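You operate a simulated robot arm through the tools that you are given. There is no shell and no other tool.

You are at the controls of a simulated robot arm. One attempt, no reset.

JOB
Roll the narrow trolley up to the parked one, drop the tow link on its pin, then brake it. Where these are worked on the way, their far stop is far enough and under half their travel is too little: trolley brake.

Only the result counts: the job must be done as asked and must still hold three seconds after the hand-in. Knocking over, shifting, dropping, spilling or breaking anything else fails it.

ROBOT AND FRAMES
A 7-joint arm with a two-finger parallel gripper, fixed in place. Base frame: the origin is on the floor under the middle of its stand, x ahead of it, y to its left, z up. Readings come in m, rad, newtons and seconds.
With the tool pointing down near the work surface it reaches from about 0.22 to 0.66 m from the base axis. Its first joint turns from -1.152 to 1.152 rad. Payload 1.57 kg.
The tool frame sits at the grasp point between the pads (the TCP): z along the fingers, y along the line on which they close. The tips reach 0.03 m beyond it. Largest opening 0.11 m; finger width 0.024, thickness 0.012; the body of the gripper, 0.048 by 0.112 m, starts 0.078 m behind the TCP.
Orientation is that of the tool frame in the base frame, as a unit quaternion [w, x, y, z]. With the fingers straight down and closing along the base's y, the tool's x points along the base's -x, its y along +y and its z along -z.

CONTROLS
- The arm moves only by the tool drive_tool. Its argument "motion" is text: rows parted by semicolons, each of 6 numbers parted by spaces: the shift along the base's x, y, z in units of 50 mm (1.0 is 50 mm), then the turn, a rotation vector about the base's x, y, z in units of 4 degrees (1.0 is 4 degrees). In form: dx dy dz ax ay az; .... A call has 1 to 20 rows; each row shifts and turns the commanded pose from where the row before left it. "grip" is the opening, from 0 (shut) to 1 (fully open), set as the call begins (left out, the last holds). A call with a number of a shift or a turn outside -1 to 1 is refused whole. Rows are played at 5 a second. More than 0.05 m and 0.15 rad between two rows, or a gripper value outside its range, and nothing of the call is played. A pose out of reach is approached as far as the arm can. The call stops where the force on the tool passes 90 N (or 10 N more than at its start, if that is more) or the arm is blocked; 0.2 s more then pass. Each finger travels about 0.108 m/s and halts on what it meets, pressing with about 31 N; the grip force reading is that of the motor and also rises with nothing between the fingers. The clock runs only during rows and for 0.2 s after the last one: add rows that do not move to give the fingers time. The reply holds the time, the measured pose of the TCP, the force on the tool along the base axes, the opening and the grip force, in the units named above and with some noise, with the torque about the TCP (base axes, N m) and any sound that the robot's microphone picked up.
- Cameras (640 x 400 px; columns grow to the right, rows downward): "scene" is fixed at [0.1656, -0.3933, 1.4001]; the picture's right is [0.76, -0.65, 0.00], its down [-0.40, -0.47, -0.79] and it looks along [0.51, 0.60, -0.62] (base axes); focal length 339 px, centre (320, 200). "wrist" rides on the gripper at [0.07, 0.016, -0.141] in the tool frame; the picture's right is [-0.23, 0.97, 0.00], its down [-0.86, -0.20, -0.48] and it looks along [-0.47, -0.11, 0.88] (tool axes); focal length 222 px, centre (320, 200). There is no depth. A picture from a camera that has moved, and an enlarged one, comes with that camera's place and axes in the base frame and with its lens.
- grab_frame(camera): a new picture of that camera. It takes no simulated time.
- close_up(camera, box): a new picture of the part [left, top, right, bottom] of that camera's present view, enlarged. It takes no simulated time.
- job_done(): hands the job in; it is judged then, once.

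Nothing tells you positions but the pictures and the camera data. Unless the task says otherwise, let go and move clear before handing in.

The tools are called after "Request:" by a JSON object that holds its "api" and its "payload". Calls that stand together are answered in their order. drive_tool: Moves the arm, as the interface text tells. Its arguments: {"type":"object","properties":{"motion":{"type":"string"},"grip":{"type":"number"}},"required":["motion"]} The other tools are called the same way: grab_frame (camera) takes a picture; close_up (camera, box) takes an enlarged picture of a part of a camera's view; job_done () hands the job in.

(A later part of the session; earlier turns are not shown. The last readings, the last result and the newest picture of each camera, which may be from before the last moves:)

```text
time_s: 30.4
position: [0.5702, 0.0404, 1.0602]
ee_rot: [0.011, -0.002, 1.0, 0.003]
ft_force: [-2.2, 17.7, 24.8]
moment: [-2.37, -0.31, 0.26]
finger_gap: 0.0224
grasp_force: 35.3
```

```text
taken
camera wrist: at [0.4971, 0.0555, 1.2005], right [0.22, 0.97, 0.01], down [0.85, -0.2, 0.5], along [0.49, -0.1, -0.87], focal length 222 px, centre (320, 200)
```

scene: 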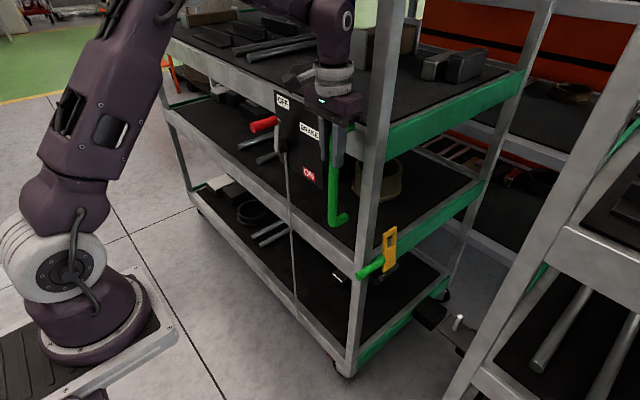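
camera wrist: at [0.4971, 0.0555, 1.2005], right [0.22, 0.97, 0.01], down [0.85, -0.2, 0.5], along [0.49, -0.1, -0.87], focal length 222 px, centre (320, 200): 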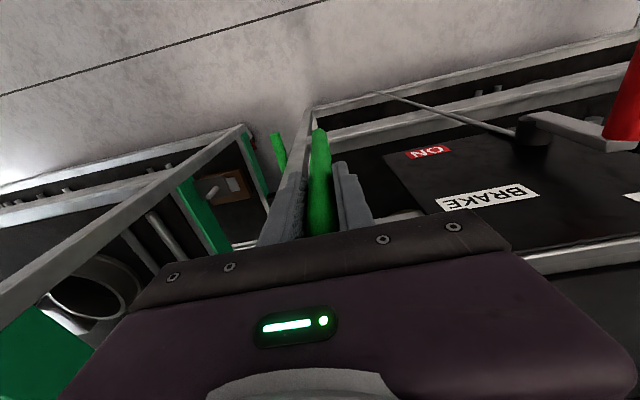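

The trolley rolls well and has come about 0.13 m. I'll check the remaining gap before closing it.

Request:
{"api": "close_up", "payload": {"camera": "scene", "box": [340, 210, 500, 370]}}

Request:
{"api": "close_up", "payload": {"camera": "wrist", "box": [150, 110, 350, 260]}}

```text
2.50 times, centred on (420, 290) of scene
camera zoom: at [0.1651, -0.3927, 1.4004], right [0.76, -0.65, 0.0], down [-0.4, -0.47, -0.79], along [0.51, 0.6, -0.62], focal length 847 px, centre (70, -25)
```

zoom: 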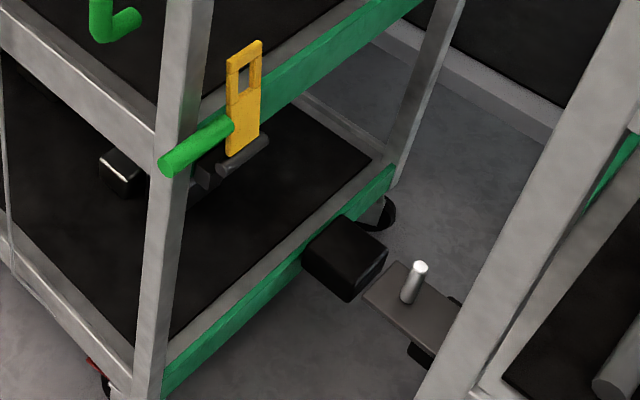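

```text
2.67 times, centred on (250, 185) of wrist
camera zoom: at [0.4971, 0.0555, 1.2005], right [0.22, 0.97, 0.01], down [0.85, -0.2, 0.5], along [0.49, -0.1, -0.87], focal length 592 px, centre (507, 240)
```

zoom: 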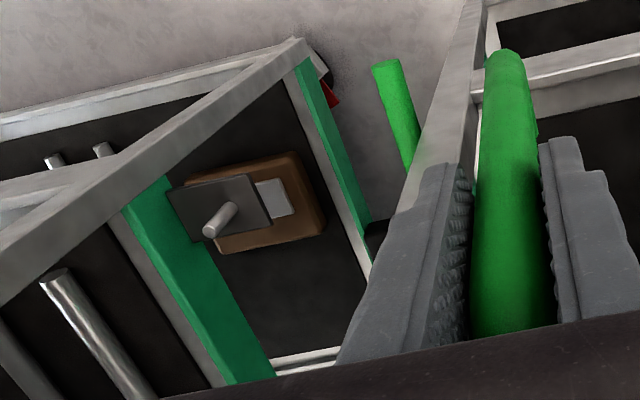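

Request:
{"api": "drive_tool", "payload": {"motion": "0 -0.2 0 0 0 0;0 -0.2 0 0 0 0;0 -0.2 0 0 0 0;0 -0.2 0 0 0 0;0 -0.2 0 0 0 0;0 -0.2 0 0 0 0;0 -0.15 0 0 0 0;0 0 0 0 0 0"}}

Request:
{"api": "close_up", "payload": {"camera": "scene", "box": [360, 210, 520, 370]}}

```text
time_s: 32.2
position: [0.5685, -0.0312, 1.0573]
ee_rot: [0.007, 0.0, 1.0, 0.0]
ft_force: [-0.8, -4.8, 9.9]
moment: [-2.02, 0.16, -0.22]
finger_gap: 0.0219
grasp_force: 34.5
```

```text
2.50 times, centred on (440, 290) of scene
camera zoom: at [0.1654, -0.3934, 1.4001], right [0.76, -0.65, 0.0], down [-0.4, -0.47, -0.79], along [0.51, 0.6, -0.62], focal length 847 px, centre (20, -25)
```

zoom: 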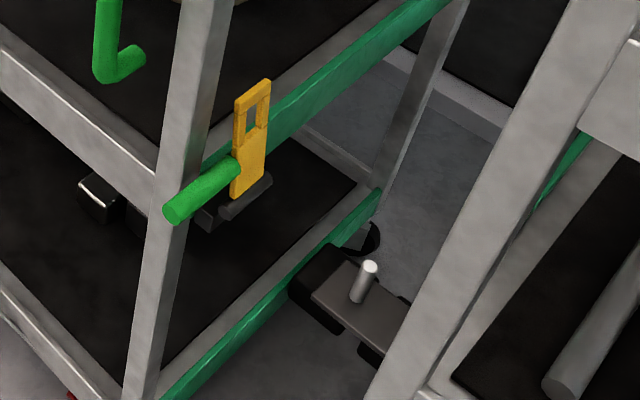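

Request:
{"api": "drive_tool", "payload": {"motion": "0 -0.08 0 0 0 0;0 -0.08 0 0 0 0;0 -0.08 0 0 0 0;0 0 0 0 0 0"}}

Request:
{"api": "close_up", "payload": {"camera": "scene", "box": [360, 210, 520, 370]}}

Request:
{"api": "close_up", "payload": {"camera": "wrist", "box": [150, 110, 350, 260]}}

```text
time_s: 33.2
position: [0.569, -0.0486, 1.0571]
ee_rot: [0.008, 0.005, 1.0, -0.002]
ft_force: [-12.2, -21.4, -5.5]
moment: [1.96, -0.56, -0.46]
finger_gap: 0.0222
grasp_force: 34.9
```

```text
2.50 times, centred on (440, 290) of scene
camera zoom: at [0.1652, -0.3942, 1.3999], right [0.76, -0.65, 0.0], down [-0.4, -0.47, -0.79], along [0.51, 0.6, -0.61], focal length 847 px, centre (20, -25)
```

zoom: 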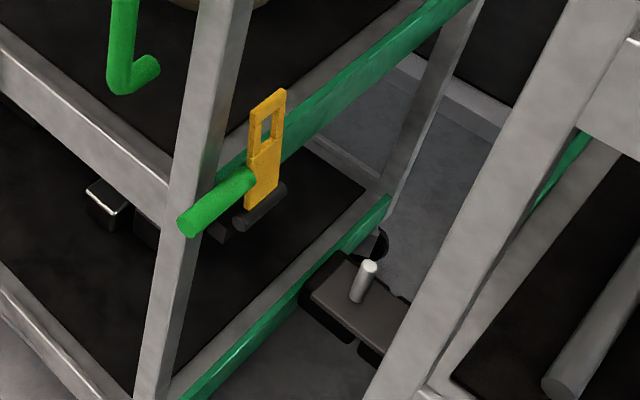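

```text
2.67 times, centred on (250, 185) of wrist
camera zoom: at [0.4967, -0.0314, 1.1984], right [0.24, 0.97, 0.0], down [0.85, -0.2, 0.49], along [0.48, -0.12, -0.87], focal length 592 px, centre (507, 240)
```

zoom: 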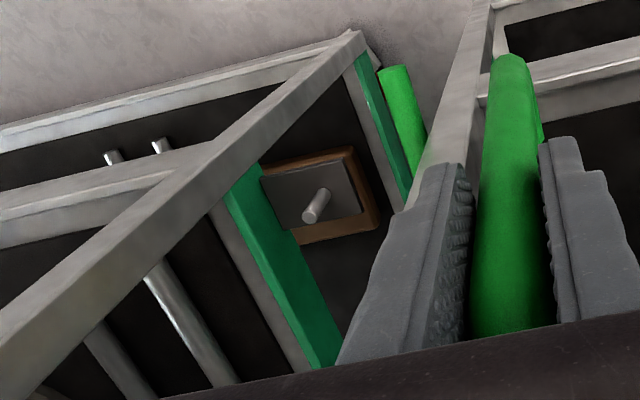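

Request:
{"api": "drive_tool", "payload": {"motion": "0 0 0 0 0 0;0 0 0 0 0 0;0 0 0 0 0 0;0 0 0 0 0 0;0 0 0 0 0 0"}}

Request:
{"api": "close_up", "payload": {"camera": "scene", "box": [380, 220, 500, 340]}}

```text
time_s: 34.4
position: [0.5687, -0.0442, 1.0574]
ee_rot: [0.007, 0.001, 1.0, 0.001]
ft_force: [-18.3, -6.1, -11.7]
moment: [-1.76, 0.21, -0.01]
finger_gap: 0.0218
grasp_force: 35.0
```

```text
3.33 times, centred on (440, 280) of scene
camera zoom: at [0.1652, -0.3935, 1.4001], right [0.76, -0.65, 0.0], down [-0.4, -0.47, -0.79], along [0.51, 0.6, -0.62], focal length 1129 px, centre (-80, -67)
```

zoom: 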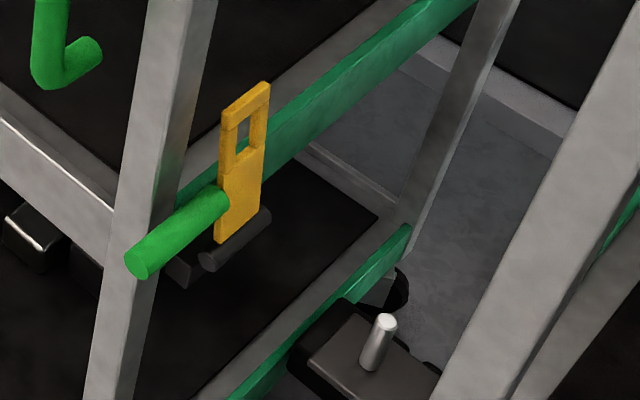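

I estimate the link's hole needs the trolley about 15 mm further. I'll creep in, watching the force for bumper contact.

Request:
{"api": "drive_tool", "payload": {"motion": "0 -0.05 0 0 0 0;0 -0.05 0 0 0 0;0 -0.05 0 0 0 0;0 -0.05 0 0 0 0;0 -0.05 0 0 0 0;0 -0.05 0 0 0 0;0 0 0 0 0 0;0 0 0 0 0 0"}}

Request:
{"api": "close_up", "payload": {"camera": "scene", "box": [380, 220, 500, 340]}}

```text
time_s: 36.2
position: [0.5704, -0.0581, 1.06]
ee_rot: [0.008, 0.001, 1.0, 0.001]
ft_force: [-16.6, 14.4, -11.8]
moment: [-1.8, 0.56, 0.16]
finger_gap: 0.0219
grasp_force: 34.9
```

```text
3.33 times, centred on (440, 280) of scene
camera zoom: at [0.1653, -0.3929, 1.4003], right [0.76, -0.65, 0.0], down [-0.4, -0.47, -0.79], along [0.51, 0.6, -0.62], focal length 1129 px, centre (-80, -67)
```

zoom: 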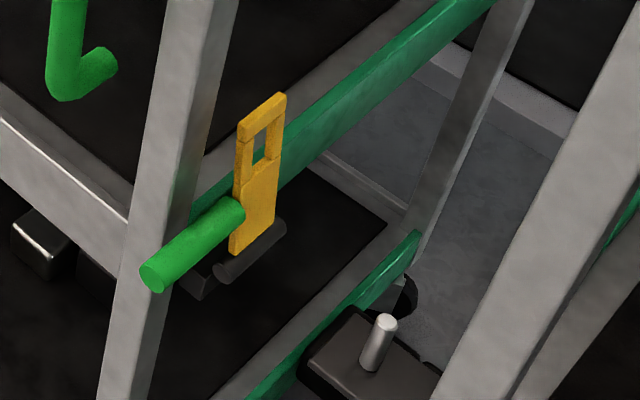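

Request:
{"api": "close_up", "payload": {"camera": "scene", "box": [430, 290, 510, 350]}}

Request:
{"api": "grab_frame", "payload": {"camera": "wrist"}}

Request:
{"api": "grab_frame", "payload": {"camera": "scene"}}

```text
6.67 times, centred on (470, 320) of scene
camera zoom: at [0.1653, -0.3929, 1.4003], right [0.76, -0.65, 0.0], down [-0.4, -0.47, -0.79], along [0.51, 0.6, -0.62], focal length 2258 px, centre (-680, -600)
```

zoom: 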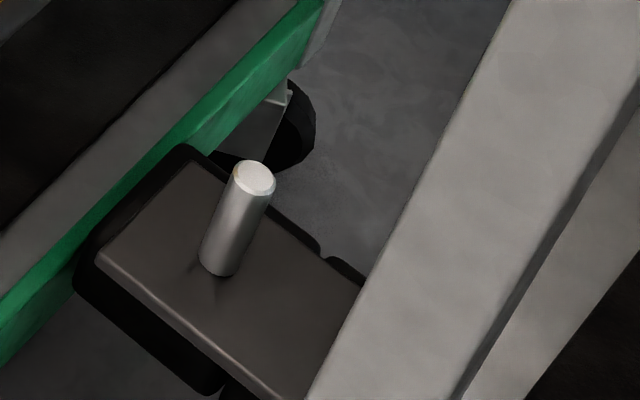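

```text
taken
camera wrist: at [0.4979, -0.0413, 1.2003], right [0.23, 0.97, 0.01], down [0.85, -0.2, 0.49], along [0.48, -0.11, -0.87], focal length 222 px, centre (320, 200)
```

wrist: 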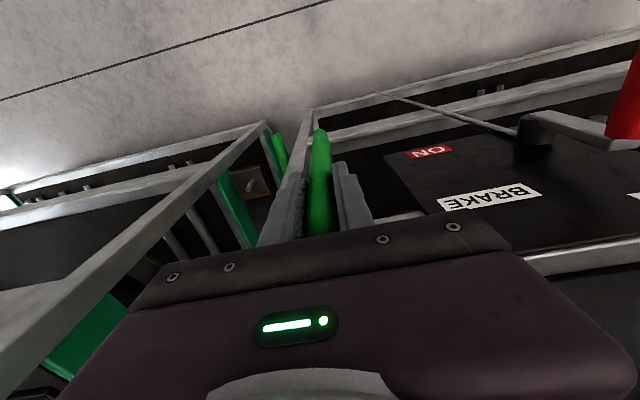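

```text
taken
```

scene: 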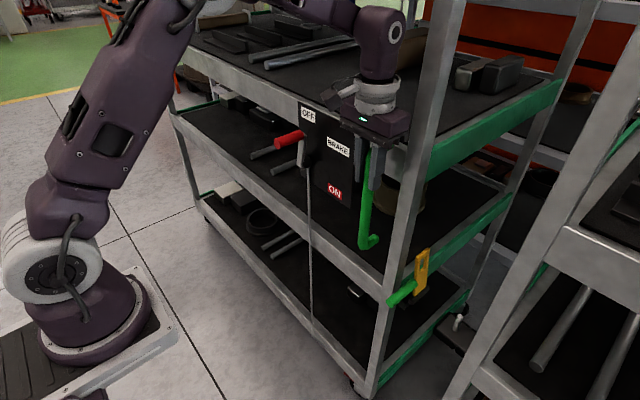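

The bumpers look nearly touching. I'll inch forward a little more and watch the force.

Request:
{"api": "drive_tool", "payload": {"motion": "0 -0.04 0 0 0 0;0 -0.04 0 0 0 0;0 0 0 0 0 0;0 0 0 0 0 0"}}

Request:
{"api": "close_up", "payload": {"camera": "scene", "box": [430, 290, 510, 350]}}

```text
time_s: 37.2
position: [0.5702, -0.0607, 1.0596]
ee_rot: [0.009, 0.0, 1.0, 0.002]
ft_force: [-15.2, 31.9, -12.6]
moment: [-2.41, -0.92, 0.46]
finger_gap: 0.0223
grasp_force: 35.3
```

```text
6.67 times, centred on (470, 320) of scene
camera zoom: at [0.1653, -0.3923, 1.4005], right [0.76, -0.65, 0.0], down [-0.4, -0.47, -0.79], along [0.51, 0.6, -0.62], focal length 2258 px, centre (-680, -600)
```

zoom: 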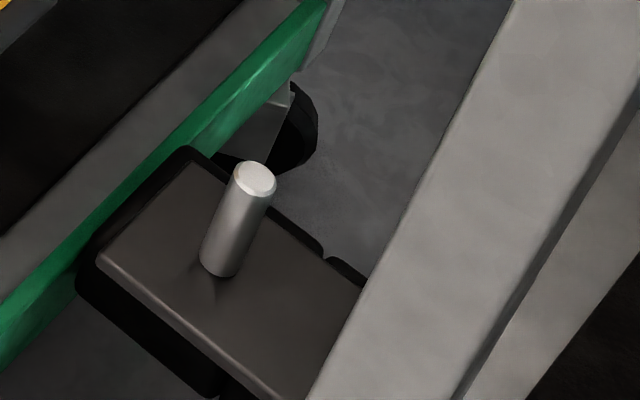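

Request:
{"api": "drive_tool", "payload": {"motion": "0 -0.04 0 0 0 0;0 0 0 0 0 0;0 0 0 0 0 0"}}

Request:
{"api": "close_up", "payload": {"camera": "scene", "box": [430, 290, 510, 350]}}

```text
time_s: 38.0
position: [0.5703, -0.0598, 1.0584]
ee_rot: [0.009, 0.0, 1.0, 0.003]
ft_force: [-7.8, 41.7, -2.4]
moment: [-2.59, 0.72, 0.33]
finger_gap: 0.0222
grasp_force: 34.9
```

```text
6.67 times, centred on (470, 320) of scene
camera zoom: at [0.1654, -0.392, 1.4005], right [0.76, -0.65, 0.0], down [-0.4, -0.47, -0.79], along [0.51, 0.6, -0.62], focal length 2258 px, centre (-680, -600)
```

zoom: 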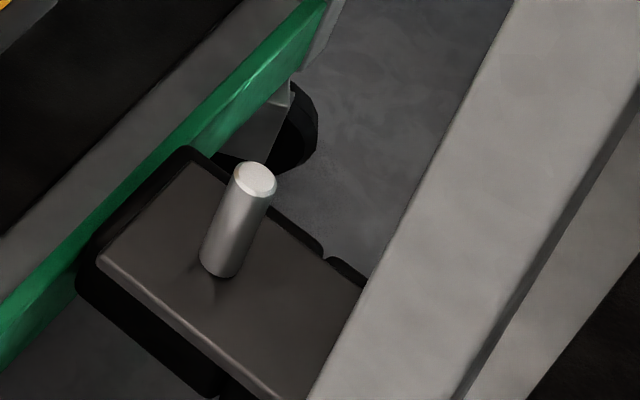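

Force rises without motion: the bumpers touch, so the trolley is docked. I'll relax the push, release the handle and lift away.

Request:
{"api": "drive_tool", "payload": {"motion": "0 0.05 0 0 0 0;0 0.03 0 0 0 0;0 0 0 0 0 0"}}

Request:
{"api": "drive_tool", "payload": {"motion": "0 0 0 0 0 0;0 0 0 0 0 0;0 0 0 0 0 0;0 0 0.6 0 0 0;0 0 0.8 0 0 0;0 0 0.6 0 0 0;0 0 0 0 0 0", "grip": 0.6}}

Request:
{"api": "grab_frame", "payload": {"camera": "scene"}}

Request:
{"api": "grab_frame", "payload": {"camera": "wrist"}}

```text
time_s: 38.8
position: [0.5696, -0.0598, 1.0598]
ee_rot: [0.01, 0.0, 1.0, 0.0]
ft_force: [-6.1, 26.0, 7.5]
moment: [-1.45, 0.65, 0.09]
finger_gap: 0.0219
grasp_force: 35.0
```

```text
time_s: 40.4
position: [0.5689, -0.0597, 1.1613]
ee_rot: [0.009, 0.0, 1.0, 0.001]
ft_force: [0.0, -0.1, -0.6]
moment: [0.0, 0.01, -0.01]
finger_gap: 0.0661
grasp_force: 0.1
```

```text
taken
```

scene: 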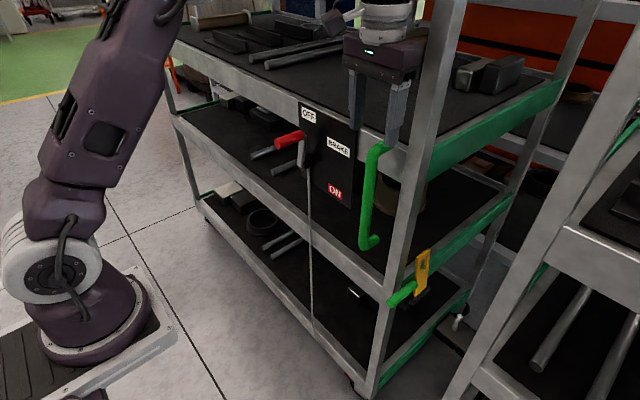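

```text
taken
camera wrist: at [0.497, -0.0434, 1.3011], right [0.23, 0.97, 0.01], down [0.85, -0.2, 0.49], along [0.48, -0.11, -0.87], focal length 222 px, centre (320, 200)
```

wrist: 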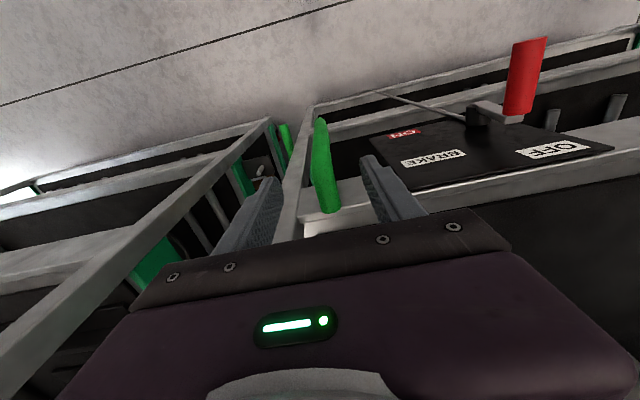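

Request:
{"api": "close_up", "payload": {"camera": "scene", "box": [370, 230, 490, 350]}}

Request:
{"api": "close_up", "payload": {"camera": "wrist", "box": [220, 100, 360, 230]}}

```text
3.33 times, centred on (430, 290) of scene
camera zoom: at [0.1656, -0.3933, 1.4001], right [0.76, -0.65, 0.0], down [-0.4, -0.47, -0.79], along [0.51, 0.6, -0.62], focal length 1129 px, centre (-47, -100)
```

zoom: 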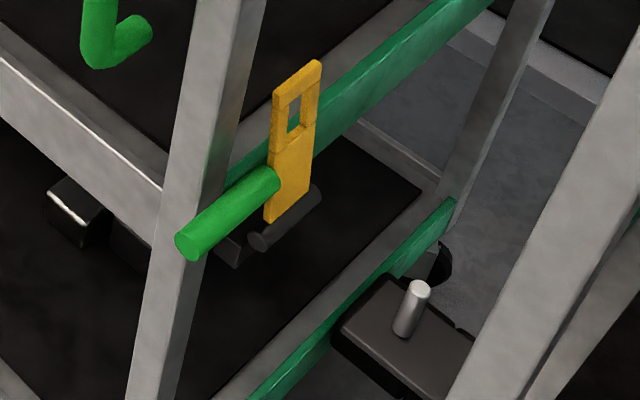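

```text
3.08 times, centred on (290, 165) of wrist
camera zoom: at [0.497, -0.0434, 1.3011], right [0.23, 0.97, 0.01], down [0.85, -0.2, 0.49], along [0.48, -0.11, -0.87], focal length 684 px, centre (412, 308)
```

zoom: 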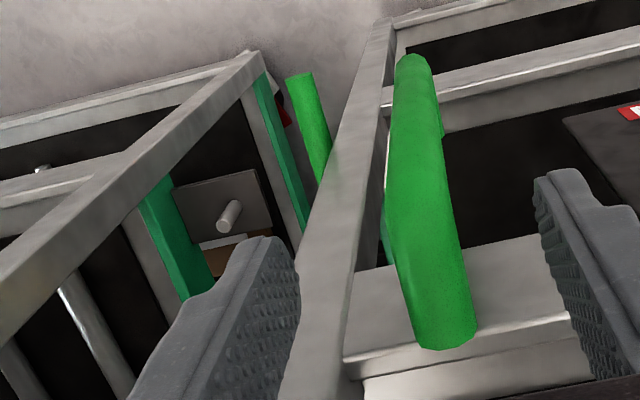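

The peg end is at about (0.580, -0.149, 0.750), with the link hinge near (y -0.16, z 0.684). I'll back away, come down in front of it with the tool pitched about 24° so the wrist stays clear of the posts.

Request:
{"api": "drive_tool", "payload": {"motion": "-0.75 -0.55 0 0 0 0;-0.75 -0.55 0 0 0 0;-0.75 -0.55 0 0 0 0;0 0 -0.9 0 -1 0;0 0 -0.9 0 -1 0;0 0 -0.9 0 -1 0;0 0 -0.9 0 -1 0;0 -0.07 -0.9 0 -1 0;0 -0.07 -0.9 0 -1 0;0 0 0 0 0 0", "grip": 0.55}}

Request:
{"api": "grab_frame", "payload": {"camera": "wrist"}}

Request:
{"api": "grab_frame", "payload": {"camera": "scene"}}

```text
time_s: 42.6
position: [0.4563, -0.1516, 0.8903]
ee_rot: [0.216, 0.0, 0.976, 0.002]
ft_force: [-0.5, -0.6, 0.3]
moment: [0.03, -0.01, 0.01]
finger_gap: 0.0604
grasp_force: 0.0
```

```text
taken
camera wrist: at [0.3323, -0.1339, 0.99], right [0.21, 0.97, 0.1], down [0.57, -0.2, 0.79], along [0.79, -0.11, -0.6], focal length 222 px, centre (320, 200)
```

wrist: 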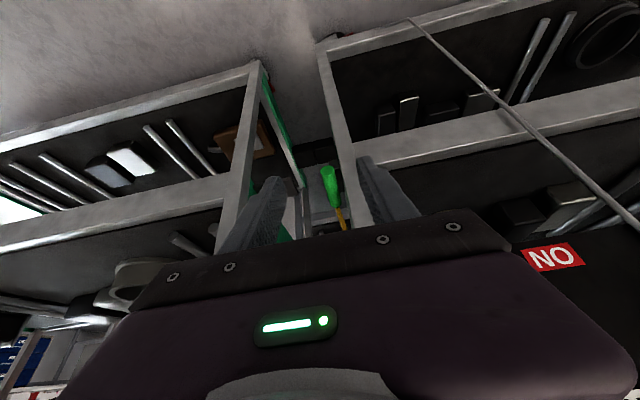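

```text
taken
```

scene: 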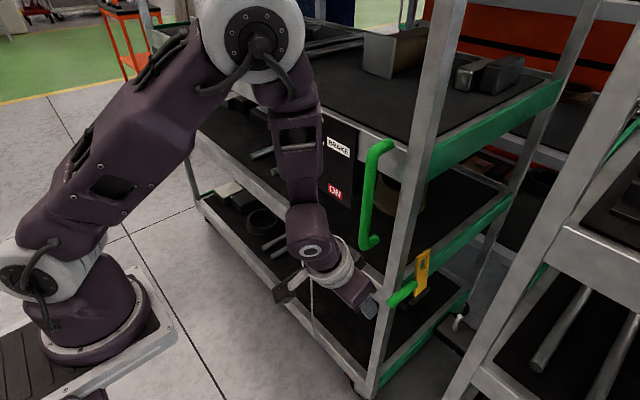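

Request:
{"api": "close_up", "payload": {"camera": "wrist", "box": [230, 110, 430, 240]}}

```text
3.08 times, centred on (330, 175) of wrist
camera zoom: at [0.3323, -0.1339, 0.99], right [0.21, 0.97, 0.1], down [0.57, -0.2, 0.79], along [0.79, -0.11, -0.6], focal length 684 px, centre (289, 277)
```

zoom: 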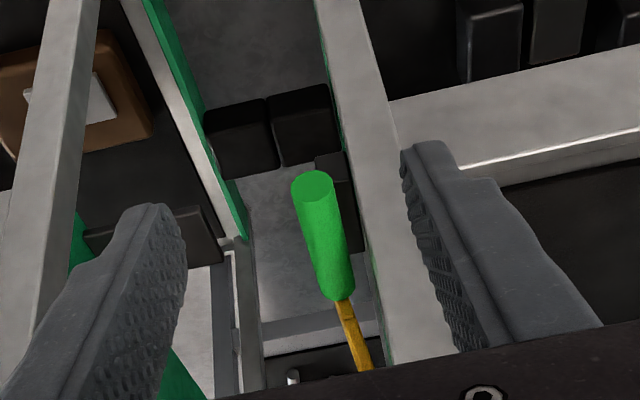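

Request:
{"api": "drive_tool", "payload": {"motion": "0.65 0 0 0 0 0;0.65 0 0 0 0 0;0.4 0 -0.9 0 0 0;0.4 0 -0.9 0 0 0;0.4 0 -0.95 0 0 0;0 0 0 0 0 0"}}

Request:
{"api": "grab_frame", "payload": {"camera": "wrist"}}

Request:
{"api": "close_up", "payload": {"camera": "scene", "box": [330, 190, 490, 330]}}

```text
refused: row 5 steps farther than a row can; nothing moved
```

```text
taken
camera wrist: at [0.3323, -0.1339, 0.99], right [0.21, 0.97, 0.1], down [0.57, -0.2, 0.79], along [0.79, -0.11, -0.6], focal length 222 px, centre (320, 200)
```

wrist: 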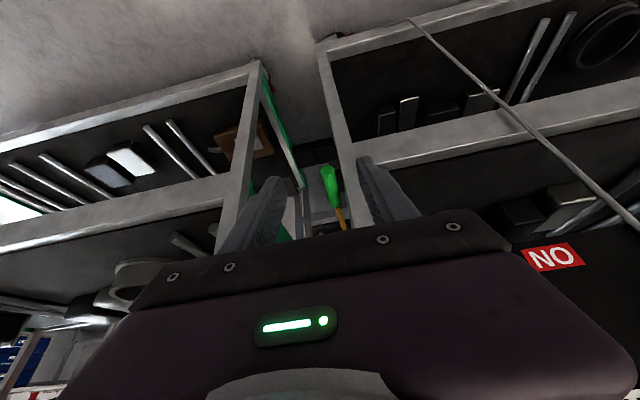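

```text
2.86 times, centred on (410, 260) of scene
camera zoom: at [0.1655, -0.3934, 1.4001], right [0.76, -0.65, 0.0], down [-0.4, -0.47, -0.79], along [0.51, 0.6, -0.62], focal length 968 px, centre (63, 29)
```

zoom: 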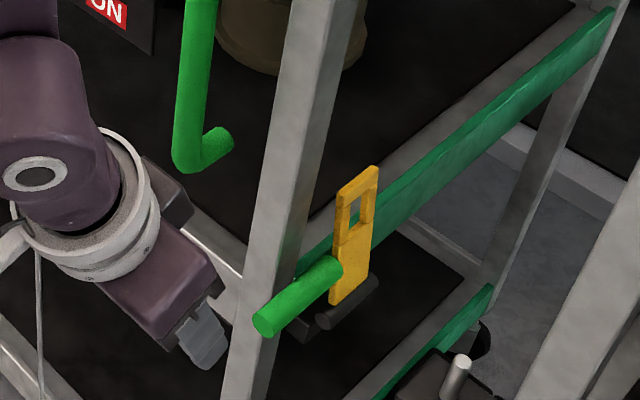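

One row was slightly too long, so nothing moved. I'll resend it with shorter steps.

Request:
{"api": "drive_tool", "payload": {"motion": "0.65 0 0 0 0 0;0.65 0 0 0 0 0;0.3 0 -0.7 0 0 0;0.3 0 -0.7 0 0 0;0.3 0 -0.7 0 0 0;0.3 0 -0.7 0 0 0;0 0 0 0 0 0"}}

Request:
{"api": "grab_frame", "payload": {"camera": "wrist"}}

Request:
{"api": "close_up", "payload": {"camera": "scene", "box": [330, 190, 490, 330]}}

```text
time_s: 44.2
position: [0.5805, -0.1522, 0.7499]
ee_rot: [0.216, 0.0, 0.976, 0.0]
ft_force: [0.1, 0.8, 0.2]
moment: [0.01, -0.02, -0.01]
finger_gap: 0.0605
grasp_force: 0.1
```

```text
taken
camera wrist: at [0.4586, -0.1349, 0.8485], right [0.21, 0.97, 0.1], down [0.57, -0.2, 0.8], along [0.79, -0.11, -0.6], focal length 222 px, centre (320, 200)
```

wrist: 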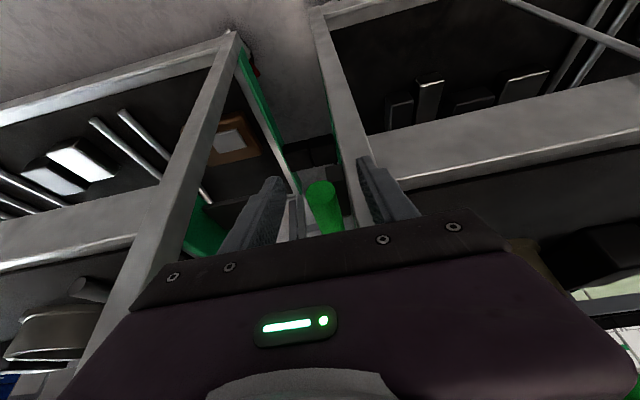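

```text
2.86 times, centred on (410, 260) of scene
camera zoom: at [0.1656, -0.3933, 1.4001], right [0.76, -0.65, 0.0], down [-0.4, -0.47, -0.79], along [0.51, 0.6, -0.62], focal length 968 px, centre (63, 29)
```

zoom: 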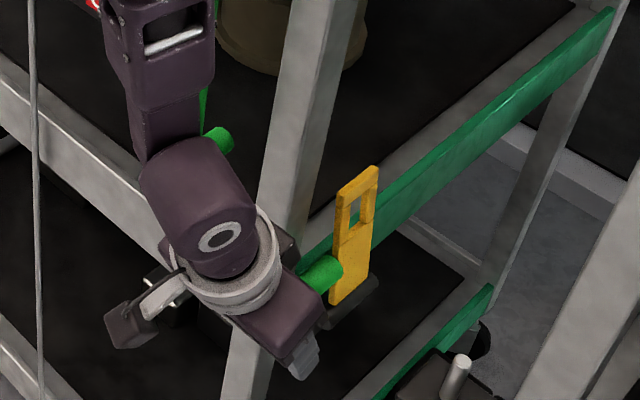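

Request:
{"api": "drive_tool", "payload": {"motion": "0.13 0 0 0 0 0;0 0 0 0 0 0"}}

Request:
{"api": "drive_tool", "payload": {"motion": "0 0 0 0 0 0;0 0 0 0 0 0;0 0 0 0 0 0;0 0 0 0 0 0", "grip": 0}}

Request:
{"api": "close_up", "payload": {"camera": "wrist", "box": [230, 110, 430, 240]}}

```text
time_s: 44.8
position: [0.5888, -0.1509, 0.7495]
ee_rot: [0.216, 0.001, 0.976, 0.001]
ft_force: [-0.5, -0.2, 0.0]
moment: [0.02, 0.02, 0.01]
finger_gap: 0.0605
grasp_force: 0.0
```

```text
time_s: 45.8
position: [0.589, -0.1525, 0.7513]
ee_rot: [0.216, 0.0, 0.976, 0.002]
ft_force: [0.4, 0.5, -0.8]
moment: [0.02, -0.14, 0.03]
finger_gap: 0.0219
grasp_force: 34.8
```

```text
3.08 times, centred on (330, 175) of wrist
camera zoom: at [0.4656, -0.1346, 0.8491], right [0.21, 0.97, 0.1], down [0.57, -0.2, 0.79], along [0.79, -0.11, -0.6], focal length 684 px, centre (289, 277)
```

zoom: 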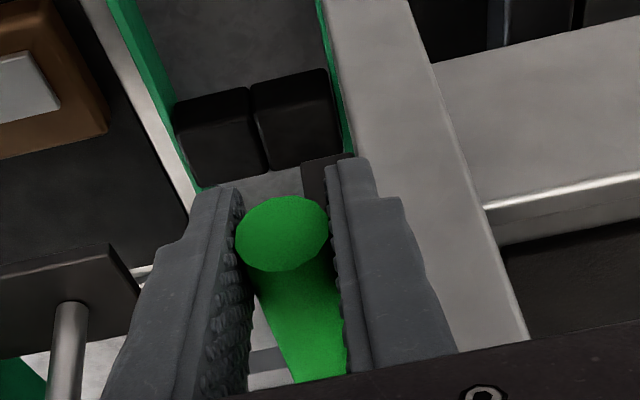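

Request:
{"api": "drive_tool", "payload": {"motion": "0 -0.15 0 0 0 0;0 -0.12 -0.01 0 0 0;0 -0.12 -0.02 0 0 0;0 -0.11 -0.03 0 0 0;0 0 0 0 0 0"}}

Request:
{"api": "close_up", "payload": {"camera": "scene", "box": [330, 190, 490, 330]}}

```text
time_s: 47.0
position: [0.5877, -0.1761, 0.7475]
ee_rot: [0.217, 0.001, 0.976, 0.001]
ft_force: [-1.6, 3.7, 2.3]
moment: [0.27, -0.03, 0.05]
finger_gap: 0.0218
grasp_force: 34.9
```

```text
2.86 times, centred on (410, 260) of scene
camera zoom: at [0.1655, -0.3933, 1.4001], right [0.76, -0.65, 0.0], down [-0.4, -0.47, -0.79], along [0.51, 0.6, -0.62], focal length 968 px, centre (63, 29)
```

zoom: 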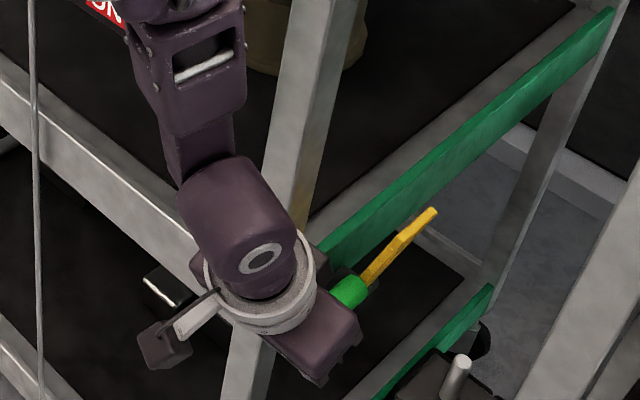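

Request:
{"api": "drive_tool", "payload": {"motion": "0 -0.2 -0.08 0 0 0;0 -0.19 -0.11 0 0 0;0 -0.16 -0.13 0 0 0;0 0 0 0 0 0"}}

Request:
{"api": "close_up", "payload": {"camera": "wrist", "box": [230, 110, 430, 240]}}

```text
time_s: 48.0
position: [0.5886, -0.2022, 0.7302]
ee_rot: [0.217, 0.001, 0.976, 0.001]
ft_force: [-4.6, 3.8, -1.5]
moment: [0.26, -0.34, 0.08]
finger_gap: 0.0219
grasp_force: 34.6
```

```text
3.08 times, centred on (330, 175) of wrist
camera zoom: at [0.4663, -0.1851, 0.8297], right [0.21, 0.97, 0.1], down [0.57, -0.2, 0.79], along [0.79, -0.11, -0.6], focal length 684 px, centre (289, 277)
```

zoom: 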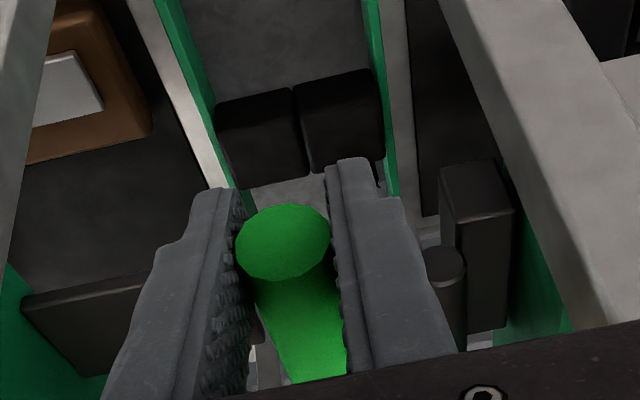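

Request:
{"api": "drive_tool", "payload": {"motion": "0 -0.13 -0.14 0 0 0;0 -0.1 -0.16 0 0 0;0 -0.08 -0.16 0 0 0;0 0 0 0 0 0"}}

Request:
{"api": "close_up", "payload": {"camera": "scene", "box": [350, 210, 510, 350]}}

Request:
{"api": "grab_frame", "payload": {"camera": "wrist"}}

```text
time_s: 49.0
position: [0.5885, -0.2158, 0.7085]
ee_rot: [0.218, 0.0, 0.976, 0.001]
ft_force: [2.0, 4.5, -0.5]
moment: [0.24, -0.25, 0.03]
finger_gap: 0.0216
grasp_force: 34.9
```

```text
2.86 times, centred on (430, 280) of scene
camera zoom: at [0.1656, -0.3933, 1.4001], right [0.76, -0.65, 0.0], down [-0.4, -0.47, -0.79], along [0.51, 0.6, -0.62], focal length 968 px, centre (6, -29)
```

zoom: 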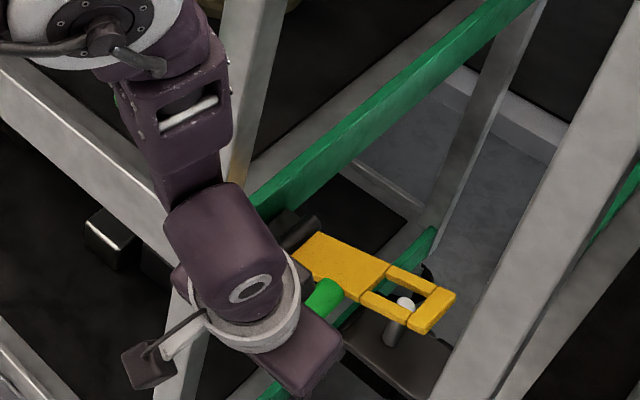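

```text
taken
camera wrist: at [0.4661, -0.1997, 0.8076], right [0.21, 0.97, 0.1], down [0.57, -0.2, 0.8], along [0.79, -0.11, -0.6], focal length 222 px, centre (320, 200)
```

wrist: 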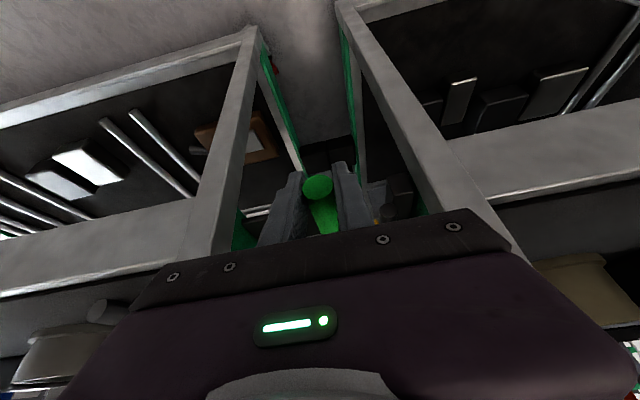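

The pin is showing inside the link's hole. I'll continue lowering.

Request:
{"api": "drive_tool", "payload": {"motion": "0 -0.05 -0.15 0 0 0;0 -0.03 -0.16 0 0 0;0 -0.01 -0.16 0 0 0;0 0 0 0 0 0"}}

Request:
{"api": "close_up", "payload": {"camera": "scene", "box": [350, 210, 510, 350]}}

```text
time_s: 50.0
position: [0.5891, -0.2206, 0.6869]
ee_rot: [0.219, 0.0, 0.976, 0.001]
ft_force: [5.5, 30.9, 27.8]
moment: [0.02, -0.04, -0.07]
finger_gap: 0.0221
grasp_force: 34.5
```

```text
2.86 times, centred on (430, 280) of scene
camera zoom: at [0.1652, -0.3926, 1.4004], right [0.76, -0.65, 0.0], down [-0.4, -0.47, -0.79], along [0.51, 0.6, -0.62], focal length 968 px, centre (6, -29)
```

zoom: 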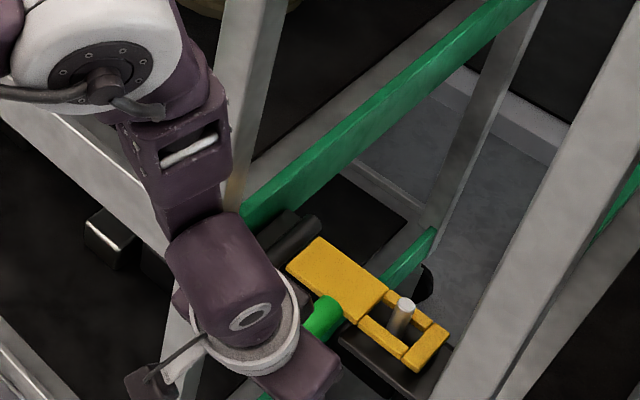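

Request:
{"api": "drive_tool", "payload": {"motion": "0 0.08 -0.06 0 0 0;0 0 0 0 0 0;0 0 0 0 0 0"}}

Request:
{"api": "close_up", "payload": {"camera": "scene", "box": [410, 260, 490, 340]}}

```text
time_s: 50.8
position: [0.5891, -0.2198, 0.6823]
ee_rot: [0.218, 0.001, 0.976, -0.001]
ft_force: [12.4, 12.7, 25.5]
moment: [-0.01, -0.15, 0.12]
finger_gap: 0.0221
grasp_force: 34.9
```

```text
5.00 times, centred on (450, 300) of scene
camera zoom: at [0.1653, -0.3929, 1.4003], right [0.76, -0.65, 0.0], down [-0.4, -0.47, -0.79], along [0.51, 0.6, -0.62], focal length 1694 px, centre (-330, -300)
```

zoom: 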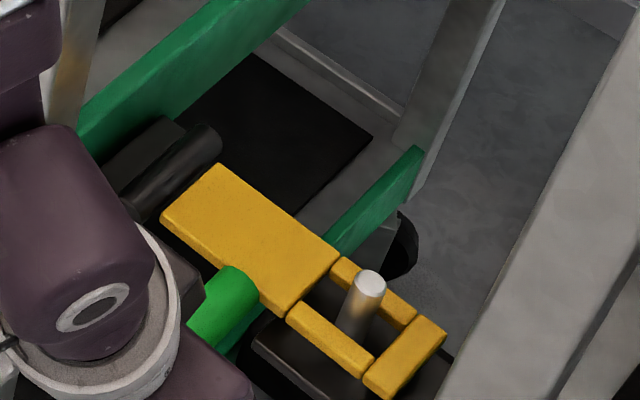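

Request:
{"api": "drive_tool", "payload": {"motion": "0 0.05 -0.08 0 0 0;0 0 0 0 0 0;0 0 0 0 0 0"}}

Request:
{"api": "close_up", "payload": {"camera": "scene", "box": [410, 260, 490, 340]}}

```text
time_s: 51.6
position: [0.5868, -0.2191, 0.6792]
ee_rot: [0.218, 0.002, 0.976, -0.002]
ft_force: [-2.3, -18.1, 29.4]
moment: [0.13, -0.12, 0.11]
finger_gap: 0.0219
grasp_force: 35.1
```

```text
5.00 times, centred on (450, 300) of scene
camera zoom: at [0.1649, -0.3935, 1.4001], right [0.76, -0.65, 0.0], down [-0.4, -0.47, -0.79], along [0.51, 0.6, -0.62], focal length 1694 px, centre (-330, -300)
```

zoom: 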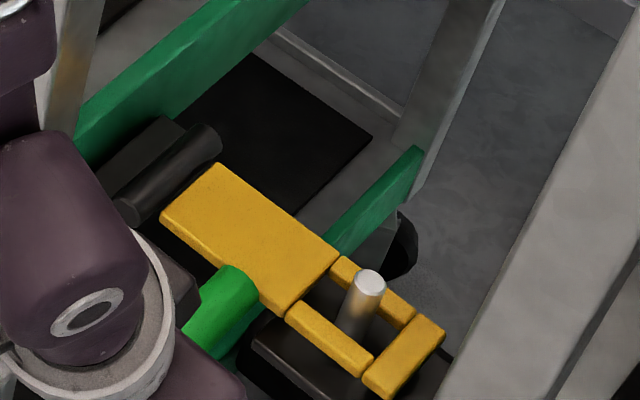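

The link sits flat at its stop with the pin through the hole. I'll open and back away up and toward the base.

Request:
{"api": "drive_tool", "payload": {"motion": "0 0 0.04 0 0 0;0 0 0 0 0 0;0 0 0 0 0 0;0 0 0 0 0 0", "grip": 0.5}}

Request:
{"api": "drive_tool", "payload": {"motion": "-0.3 0 0.7 0 0 0;-0.3 0 0.7 0 0 0;-0.3 0 0.7 0 0 0;-0.5 0 0.7 0 0 0;-0.5 0 0.7 0 0 0;0 0 0 0 0 0"}}

Request:
{"api": "grab_frame", "payload": {"camera": "scene"}}

Request:
{"api": "close_up", "payload": {"camera": "scene", "box": [390, 230, 510, 350]}}

Request:
{"api": "close_up", "payload": {"camera": "wrist", "box": [200, 100, 440, 240]}}

```text
time_s: 52.6
position: [0.5878, -0.2161, 0.6794]
ee_rot: [0.216, 0.001, 0.976, 0.002]
ft_force: [0.6, 0.7, -0.7]
moment: [-0.02, 0.0, 0.0]
finger_gap: 0.0553
grasp_force: 0.1
```

```text
time_s: 54.0
position: [0.4961, -0.2169, 0.8546]
ee_rot: [0.216, 0.001, 0.976, 0.001]
ft_force: [-0.6, -0.1, 0.2]
moment: [0.03, -0.03, 0.01]
finger_gap: 0.055
grasp_force: 0.0
```

```text
taken
```

scene: 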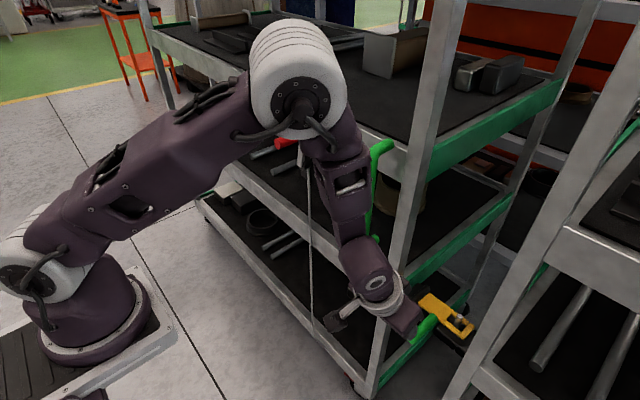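

```text
3.33 times, centred on (450, 290) of scene
camera zoom: at [0.1655, -0.3933, 1.4001], right [0.76, -0.65, 0.0], down [-0.4, -0.47, -0.79], along [0.51, 0.6, -0.62], focal length 1129 px, centre (-113, -100)
```

zoom: 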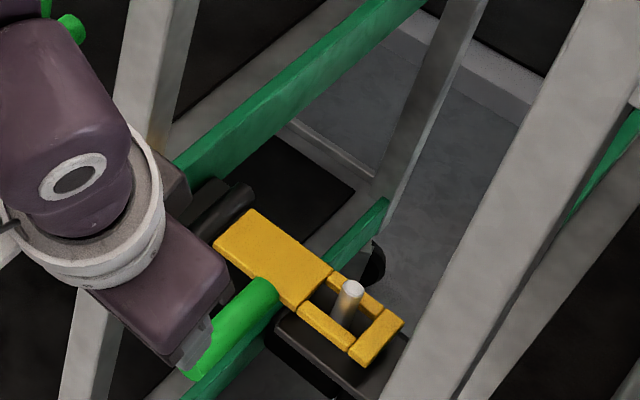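

```text
2.67 times, centred on (320, 170) of wrist
camera zoom: at [0.3733, -0.1993, 0.9547], right [0.21, 0.97, 0.1], down [0.57, -0.2, 0.8], along [0.79, -0.11, -0.6], focal length 592 px, centre (320, 280)
```

zoom: 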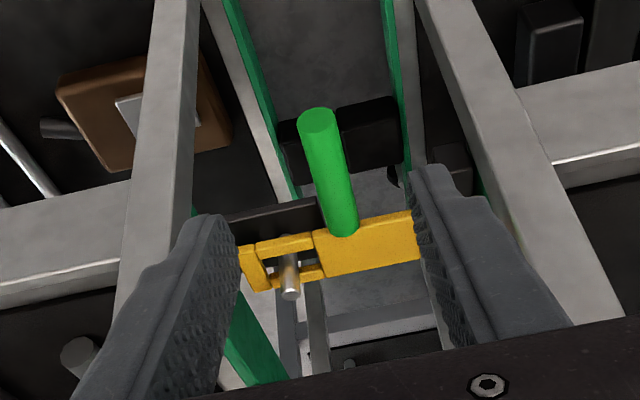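

The link is seated on the pin. Next is the brake: I'll retreat, straighten the tool and move over near the lever, which should now be at about y≈0.17, z≈1.04.

Request:
{"api": "drive_tool", "payload": {"motion": "-0.2 0 0.9 0 1 0;-0.2 0 0.9 0 1 0;-0.2 0 0.9 0 1 0;-0.1 0 0.9 0 1 0;0 0 0.95 0 1 0;0 0 0.95 0 1 0;0 0 0 0 0 0"}}

Request:
{"api": "drive_tool", "payload": {"motion": "0 0.9 0 0 0 0;0 0.9 0 0 0 0;0 0.9 0 0 0 0;0 0.9 0 0 0 0;0 0.9 0 0 0 0;0 0.9 0 0 0 0;0 0.9 0 0 0 0;0 0.9 0 0 0 0;0 0 0 0 0 0"}}

Request:
{"api": "grab_frame", "payload": {"camera": "wrist"}}

Request:
{"api": "grab_frame", "payload": {"camera": "scene"}}

```text
time_s: 55.6
position: [0.4516, -0.2163, 1.1284]
ee_rot: [0.008, 0.001, 1.0, 0.001]
ft_force: [0.2, -0.4, 0.1]
moment: [-0.01, 0.02, -0.01]
finger_gap: 0.0549
grasp_force: 0.0
```

```text
time_s: 57.6
position: [0.4591, 0.1464, 1.1284]
ee_rot: [0.009, 0.002, 1.0, 0.0]
ft_force: [0.1, -1.2, -0.4]
moment: [-0.01, 0.0, -0.03]
finger_gap: 0.0549
grasp_force: 0.0
```

```text
taken
camera wrist: at [0.3865, 0.1633, 1.2692], right [0.23, 0.97, 0.01], down [0.85, -0.2, 0.49], along [0.48, -0.11, -0.87], focal length 222 px, centre (320, 200)
```

wrist: 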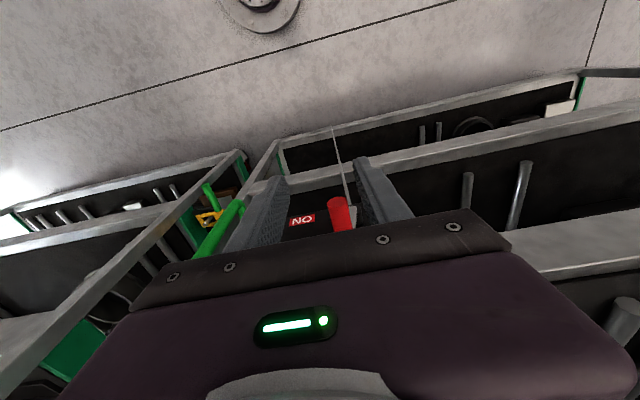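

```text
taken
```

scene: 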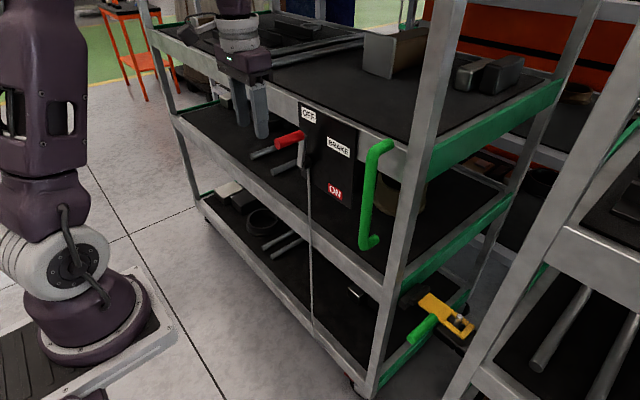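

Request:
{"api": "close_up", "payload": {"camera": "wrist", "box": [270, 140, 430, 240]}}

Request:
{"api": "close_up", "payload": {"camera": "scene", "box": [240, 80, 400, 220]}}

```text
4.00 times, centred on (350, 190) of wrist
camera zoom: at [0.3865, 0.1633, 1.2692], right [0.23, 0.97, 0.01], down [0.85, -0.2, 0.49], along [0.48, -0.11, -0.87], focal length 888 px, centre (200, 240)
```

zoom: 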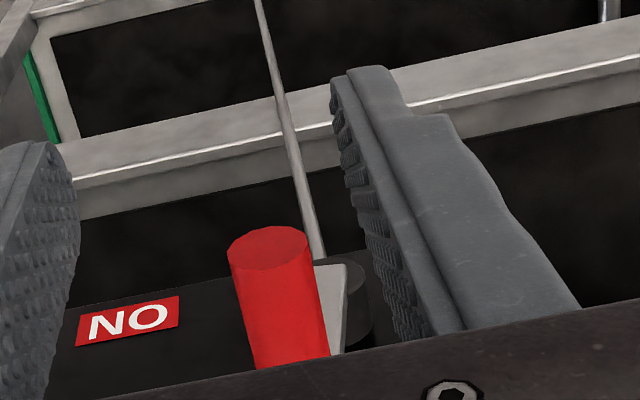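

```text
2.86 times, centred on (320, 150) of scene
camera zoom: at [0.1656, -0.3933, 1.4001], right [0.76, -0.65, 0.0], down [-0.4, -0.47, -0.79], along [0.51, 0.6, -0.62], focal length 968 px, centre (320, 343)
```

zoom: 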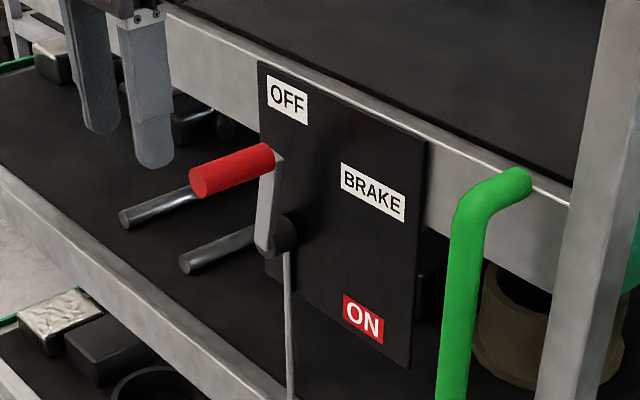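

The red handle is at about y≈0.155, z≈1.045. I'll come over it and close.

Request:
{"api": "drive_tool", "payload": {"motion": "0.6 0.06 0 0 0 0;0.6 0.06 0 0 0 0;0.5 0.05 0 0 0 0;0 0 -0.55 0 0 0;0 0 -0.55 0 0 0;0 0 -0.56 0 0 0;0 0 0 0 0 0"}}

Request:
{"api": "close_up", "payload": {"camera": "wrist", "box": [240, 100, 440, 230]}}

Request:
{"api": "close_up", "payload": {"camera": "scene", "box": [240, 80, 400, 220]}}

```text
time_s: 59.2
position: [0.543, 0.1517, 1.0466]
ee_rot: [0.008, 0.001, 1.0, 0.001]
ft_force: [0.2, 0.6, 0.6]
moment: [0.0, -0.01, 0.04]
finger_gap: 0.055
grasp_force: 0.0
```

```text
3.08 times, centred on (340, 165) of wrist
camera zoom: at [0.4712, 0.1691, 1.1871], right [0.23, 0.97, 0.01], down [0.85, -0.2, 0.49], along [0.48, -0.11, -0.87], focal length 684 px, centre (258, 308)
```

zoom: 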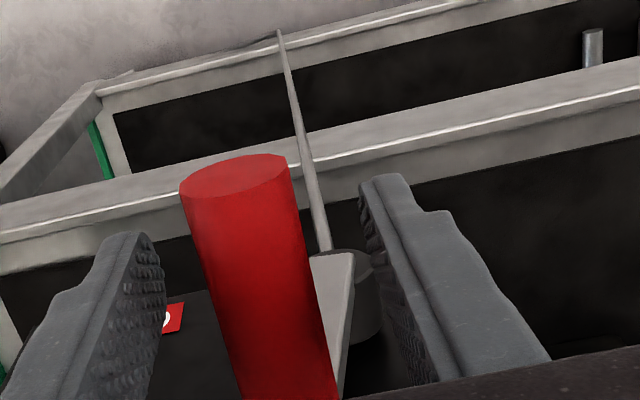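

```text
2.86 times, centred on (320, 150) of scene
camera zoom: at [0.1656, -0.3933, 1.4001], right [0.76, -0.65, 0.0], down [-0.4, -0.47, -0.79], along [0.51, 0.6, -0.62], focal length 968 px, centre (320, 343)
```

zoom: 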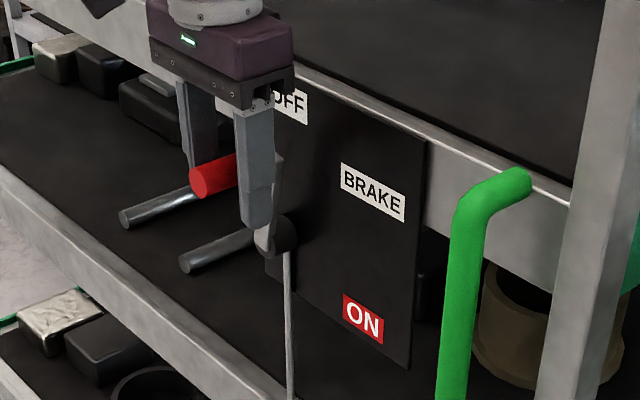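

Request:
{"api": "drive_tool", "payload": {"motion": "0 0 0 0 0 0;0 0 0 0 0 0;0 0 0 0 0 0;0 0 0 0 0 0", "grip": 0}}

```text
time_s: 60.2
position: [0.5413, 0.1529, 1.0467]
ee_rot: [0.008, 0.002, 1.0, 0.001]
ft_force: [0.2, 3.9, -6.6]
moment: [0.04, -0.71, 0.08]
finger_gap: 0.0238
grasp_force: 35.9
```

Request:
{"api": "drive_tool", "payload": {"motion": "0 -0.2 -0.05 0 0 0;0 -0.2 -0.09 0 0 0;0 -0.2 -0.12 0 0 0;0 -0.2 -0.14 0 0 0;0 0 0 0 0 0"}}

```text
time_s: 61.4
position: [0.5428, 0.1114, 1.0248]
ee_rot: [0.008, 0.001, 1.0, 0.001]
ft_force: [-1.6, 7.7, -4.8]
moment: [0.26, -0.33, 0.12]
finger_gap: 0.024
grasp_force: 36.2
```

Request:
{"api": "drive_tool", "payload": {"motion": "0 -0.17 -0.17 0 0 0;0 -0.155 -0.185 0 0 0;0 -0.12 -0.21 0 0 0;0 -0.1 -0.215 0 0 0;0 0 0 0 0 0"}}

```text
time_s: 62.6
position: [0.5437, 0.0842, 0.9866]
ee_rot: [0.011, 0.0, 1.0, 0.001]
ft_force: [2.3, 1.6, 1.4]
moment: [0.3, -0.71, 0.2]
finger_gap: 0.0237
grasp_force: 35.9
```

Request:
{"api": "drive_tool", "payload": {"motion": "0 -0.05 -0.16 0 0 0;0 -0.035 -0.155 0 0 0;0 -0.015 -0.11 0 0 0;0 0 -0.1 0 0 0;0 0 0 0 0 0"}}

Request:
{"api": "close_up", "payload": {"camera": "scene", "box": [240, 80, 400, 220]}}

```text
time_s: 63.8
position: [0.5423, 0.0792, 0.9611]
ee_rot: [0.009, 0.001, 1.0, 0.001]
ft_force: [1.3, -0.3, -0.4]
moment: [0.19, -0.2, 0.15]
finger_gap: 0.0235
grasp_force: 36.1
```

```text
2.86 times, centred on (320, 150) of scene
camera zoom: at [0.1656, -0.3934, 1.4001], right [0.76, -0.65, 0.0], down [-0.4, -0.47, -0.79], along [0.51, 0.6, -0.62], focal length 968 px, centre (320, 343)
```

zoom: 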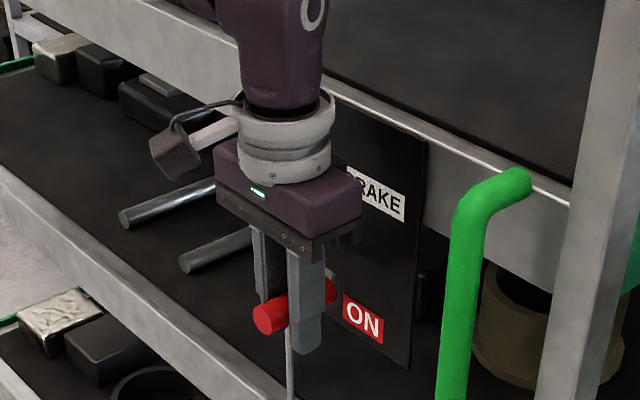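

No resistance yet; I'll continue down in small steps until I find the stop.

Request:
{"api": "drive_tool", "payload": {"motion": "0 0 -0.1 0 0 0;0 0 -0.1 0 0 0;0 0 0 0 0 0;0 0 0 0 0 0"}}

Request:
{"api": "close_up", "payload": {"camera": "scene", "box": [240, 80, 400, 220]}}

```text
time_s: 64.8
position: [0.5446, 0.0797, 0.9514]
ee_rot: [0.01, 0.001, 1.0, 0.0]
ft_force: [0.8, 0.9, 29.6]
moment: [-0.01, -0.07, 0.1]
finger_gap: 0.0238
grasp_force: 35.7
```

```text
2.86 times, centred on (320, 150) of scene
camera zoom: at [0.1651, -0.3934, 1.4002], right [0.76, -0.65, 0.0], down [-0.4, -0.47, -0.79], along [0.51, 0.6, -0.62], focal length 968 px, centre (320, 343)
```

zoom: 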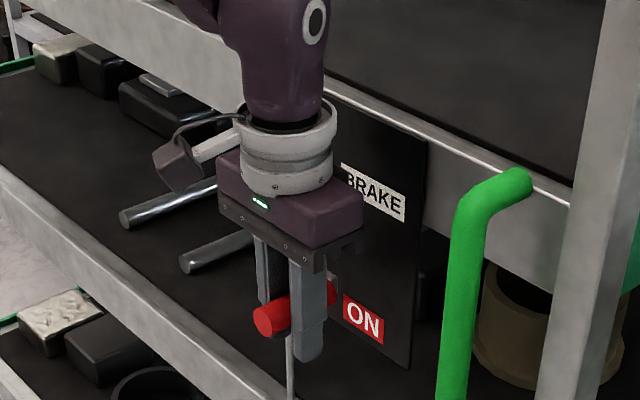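

Request:
{"api": "drive_tool", "payload": {"motion": "0 0 -0.08 0 0 0;0 0 0 0 0 0;0 0 0 0 0 0"}}

Request:
{"api": "close_up", "payload": {"camera": "scene", "box": [240, 80, 400, 220]}}

```text
time_s: 65.6
position: [0.5444, 0.0805, 0.9457]
ee_rot: [0.01, 0.002, 1.0, 0.001]
ft_force: [0.1, -3.6, 27.8]
moment: [0.02, -0.24, 0.15]
finger_gap: 0.0236
grasp_force: 35.8
```

```text
2.86 times, centred on (320, 150) of scene
camera zoom: at [0.1651, -0.3935, 1.4001], right [0.76, -0.65, 0.0], down [-0.4, -0.47, -0.79], along [0.51, 0.6, -0.62], focal length 968 px, centre (320, 343)
```

zoom: 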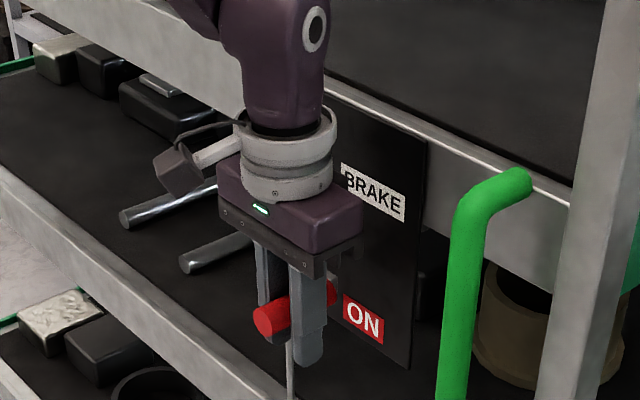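

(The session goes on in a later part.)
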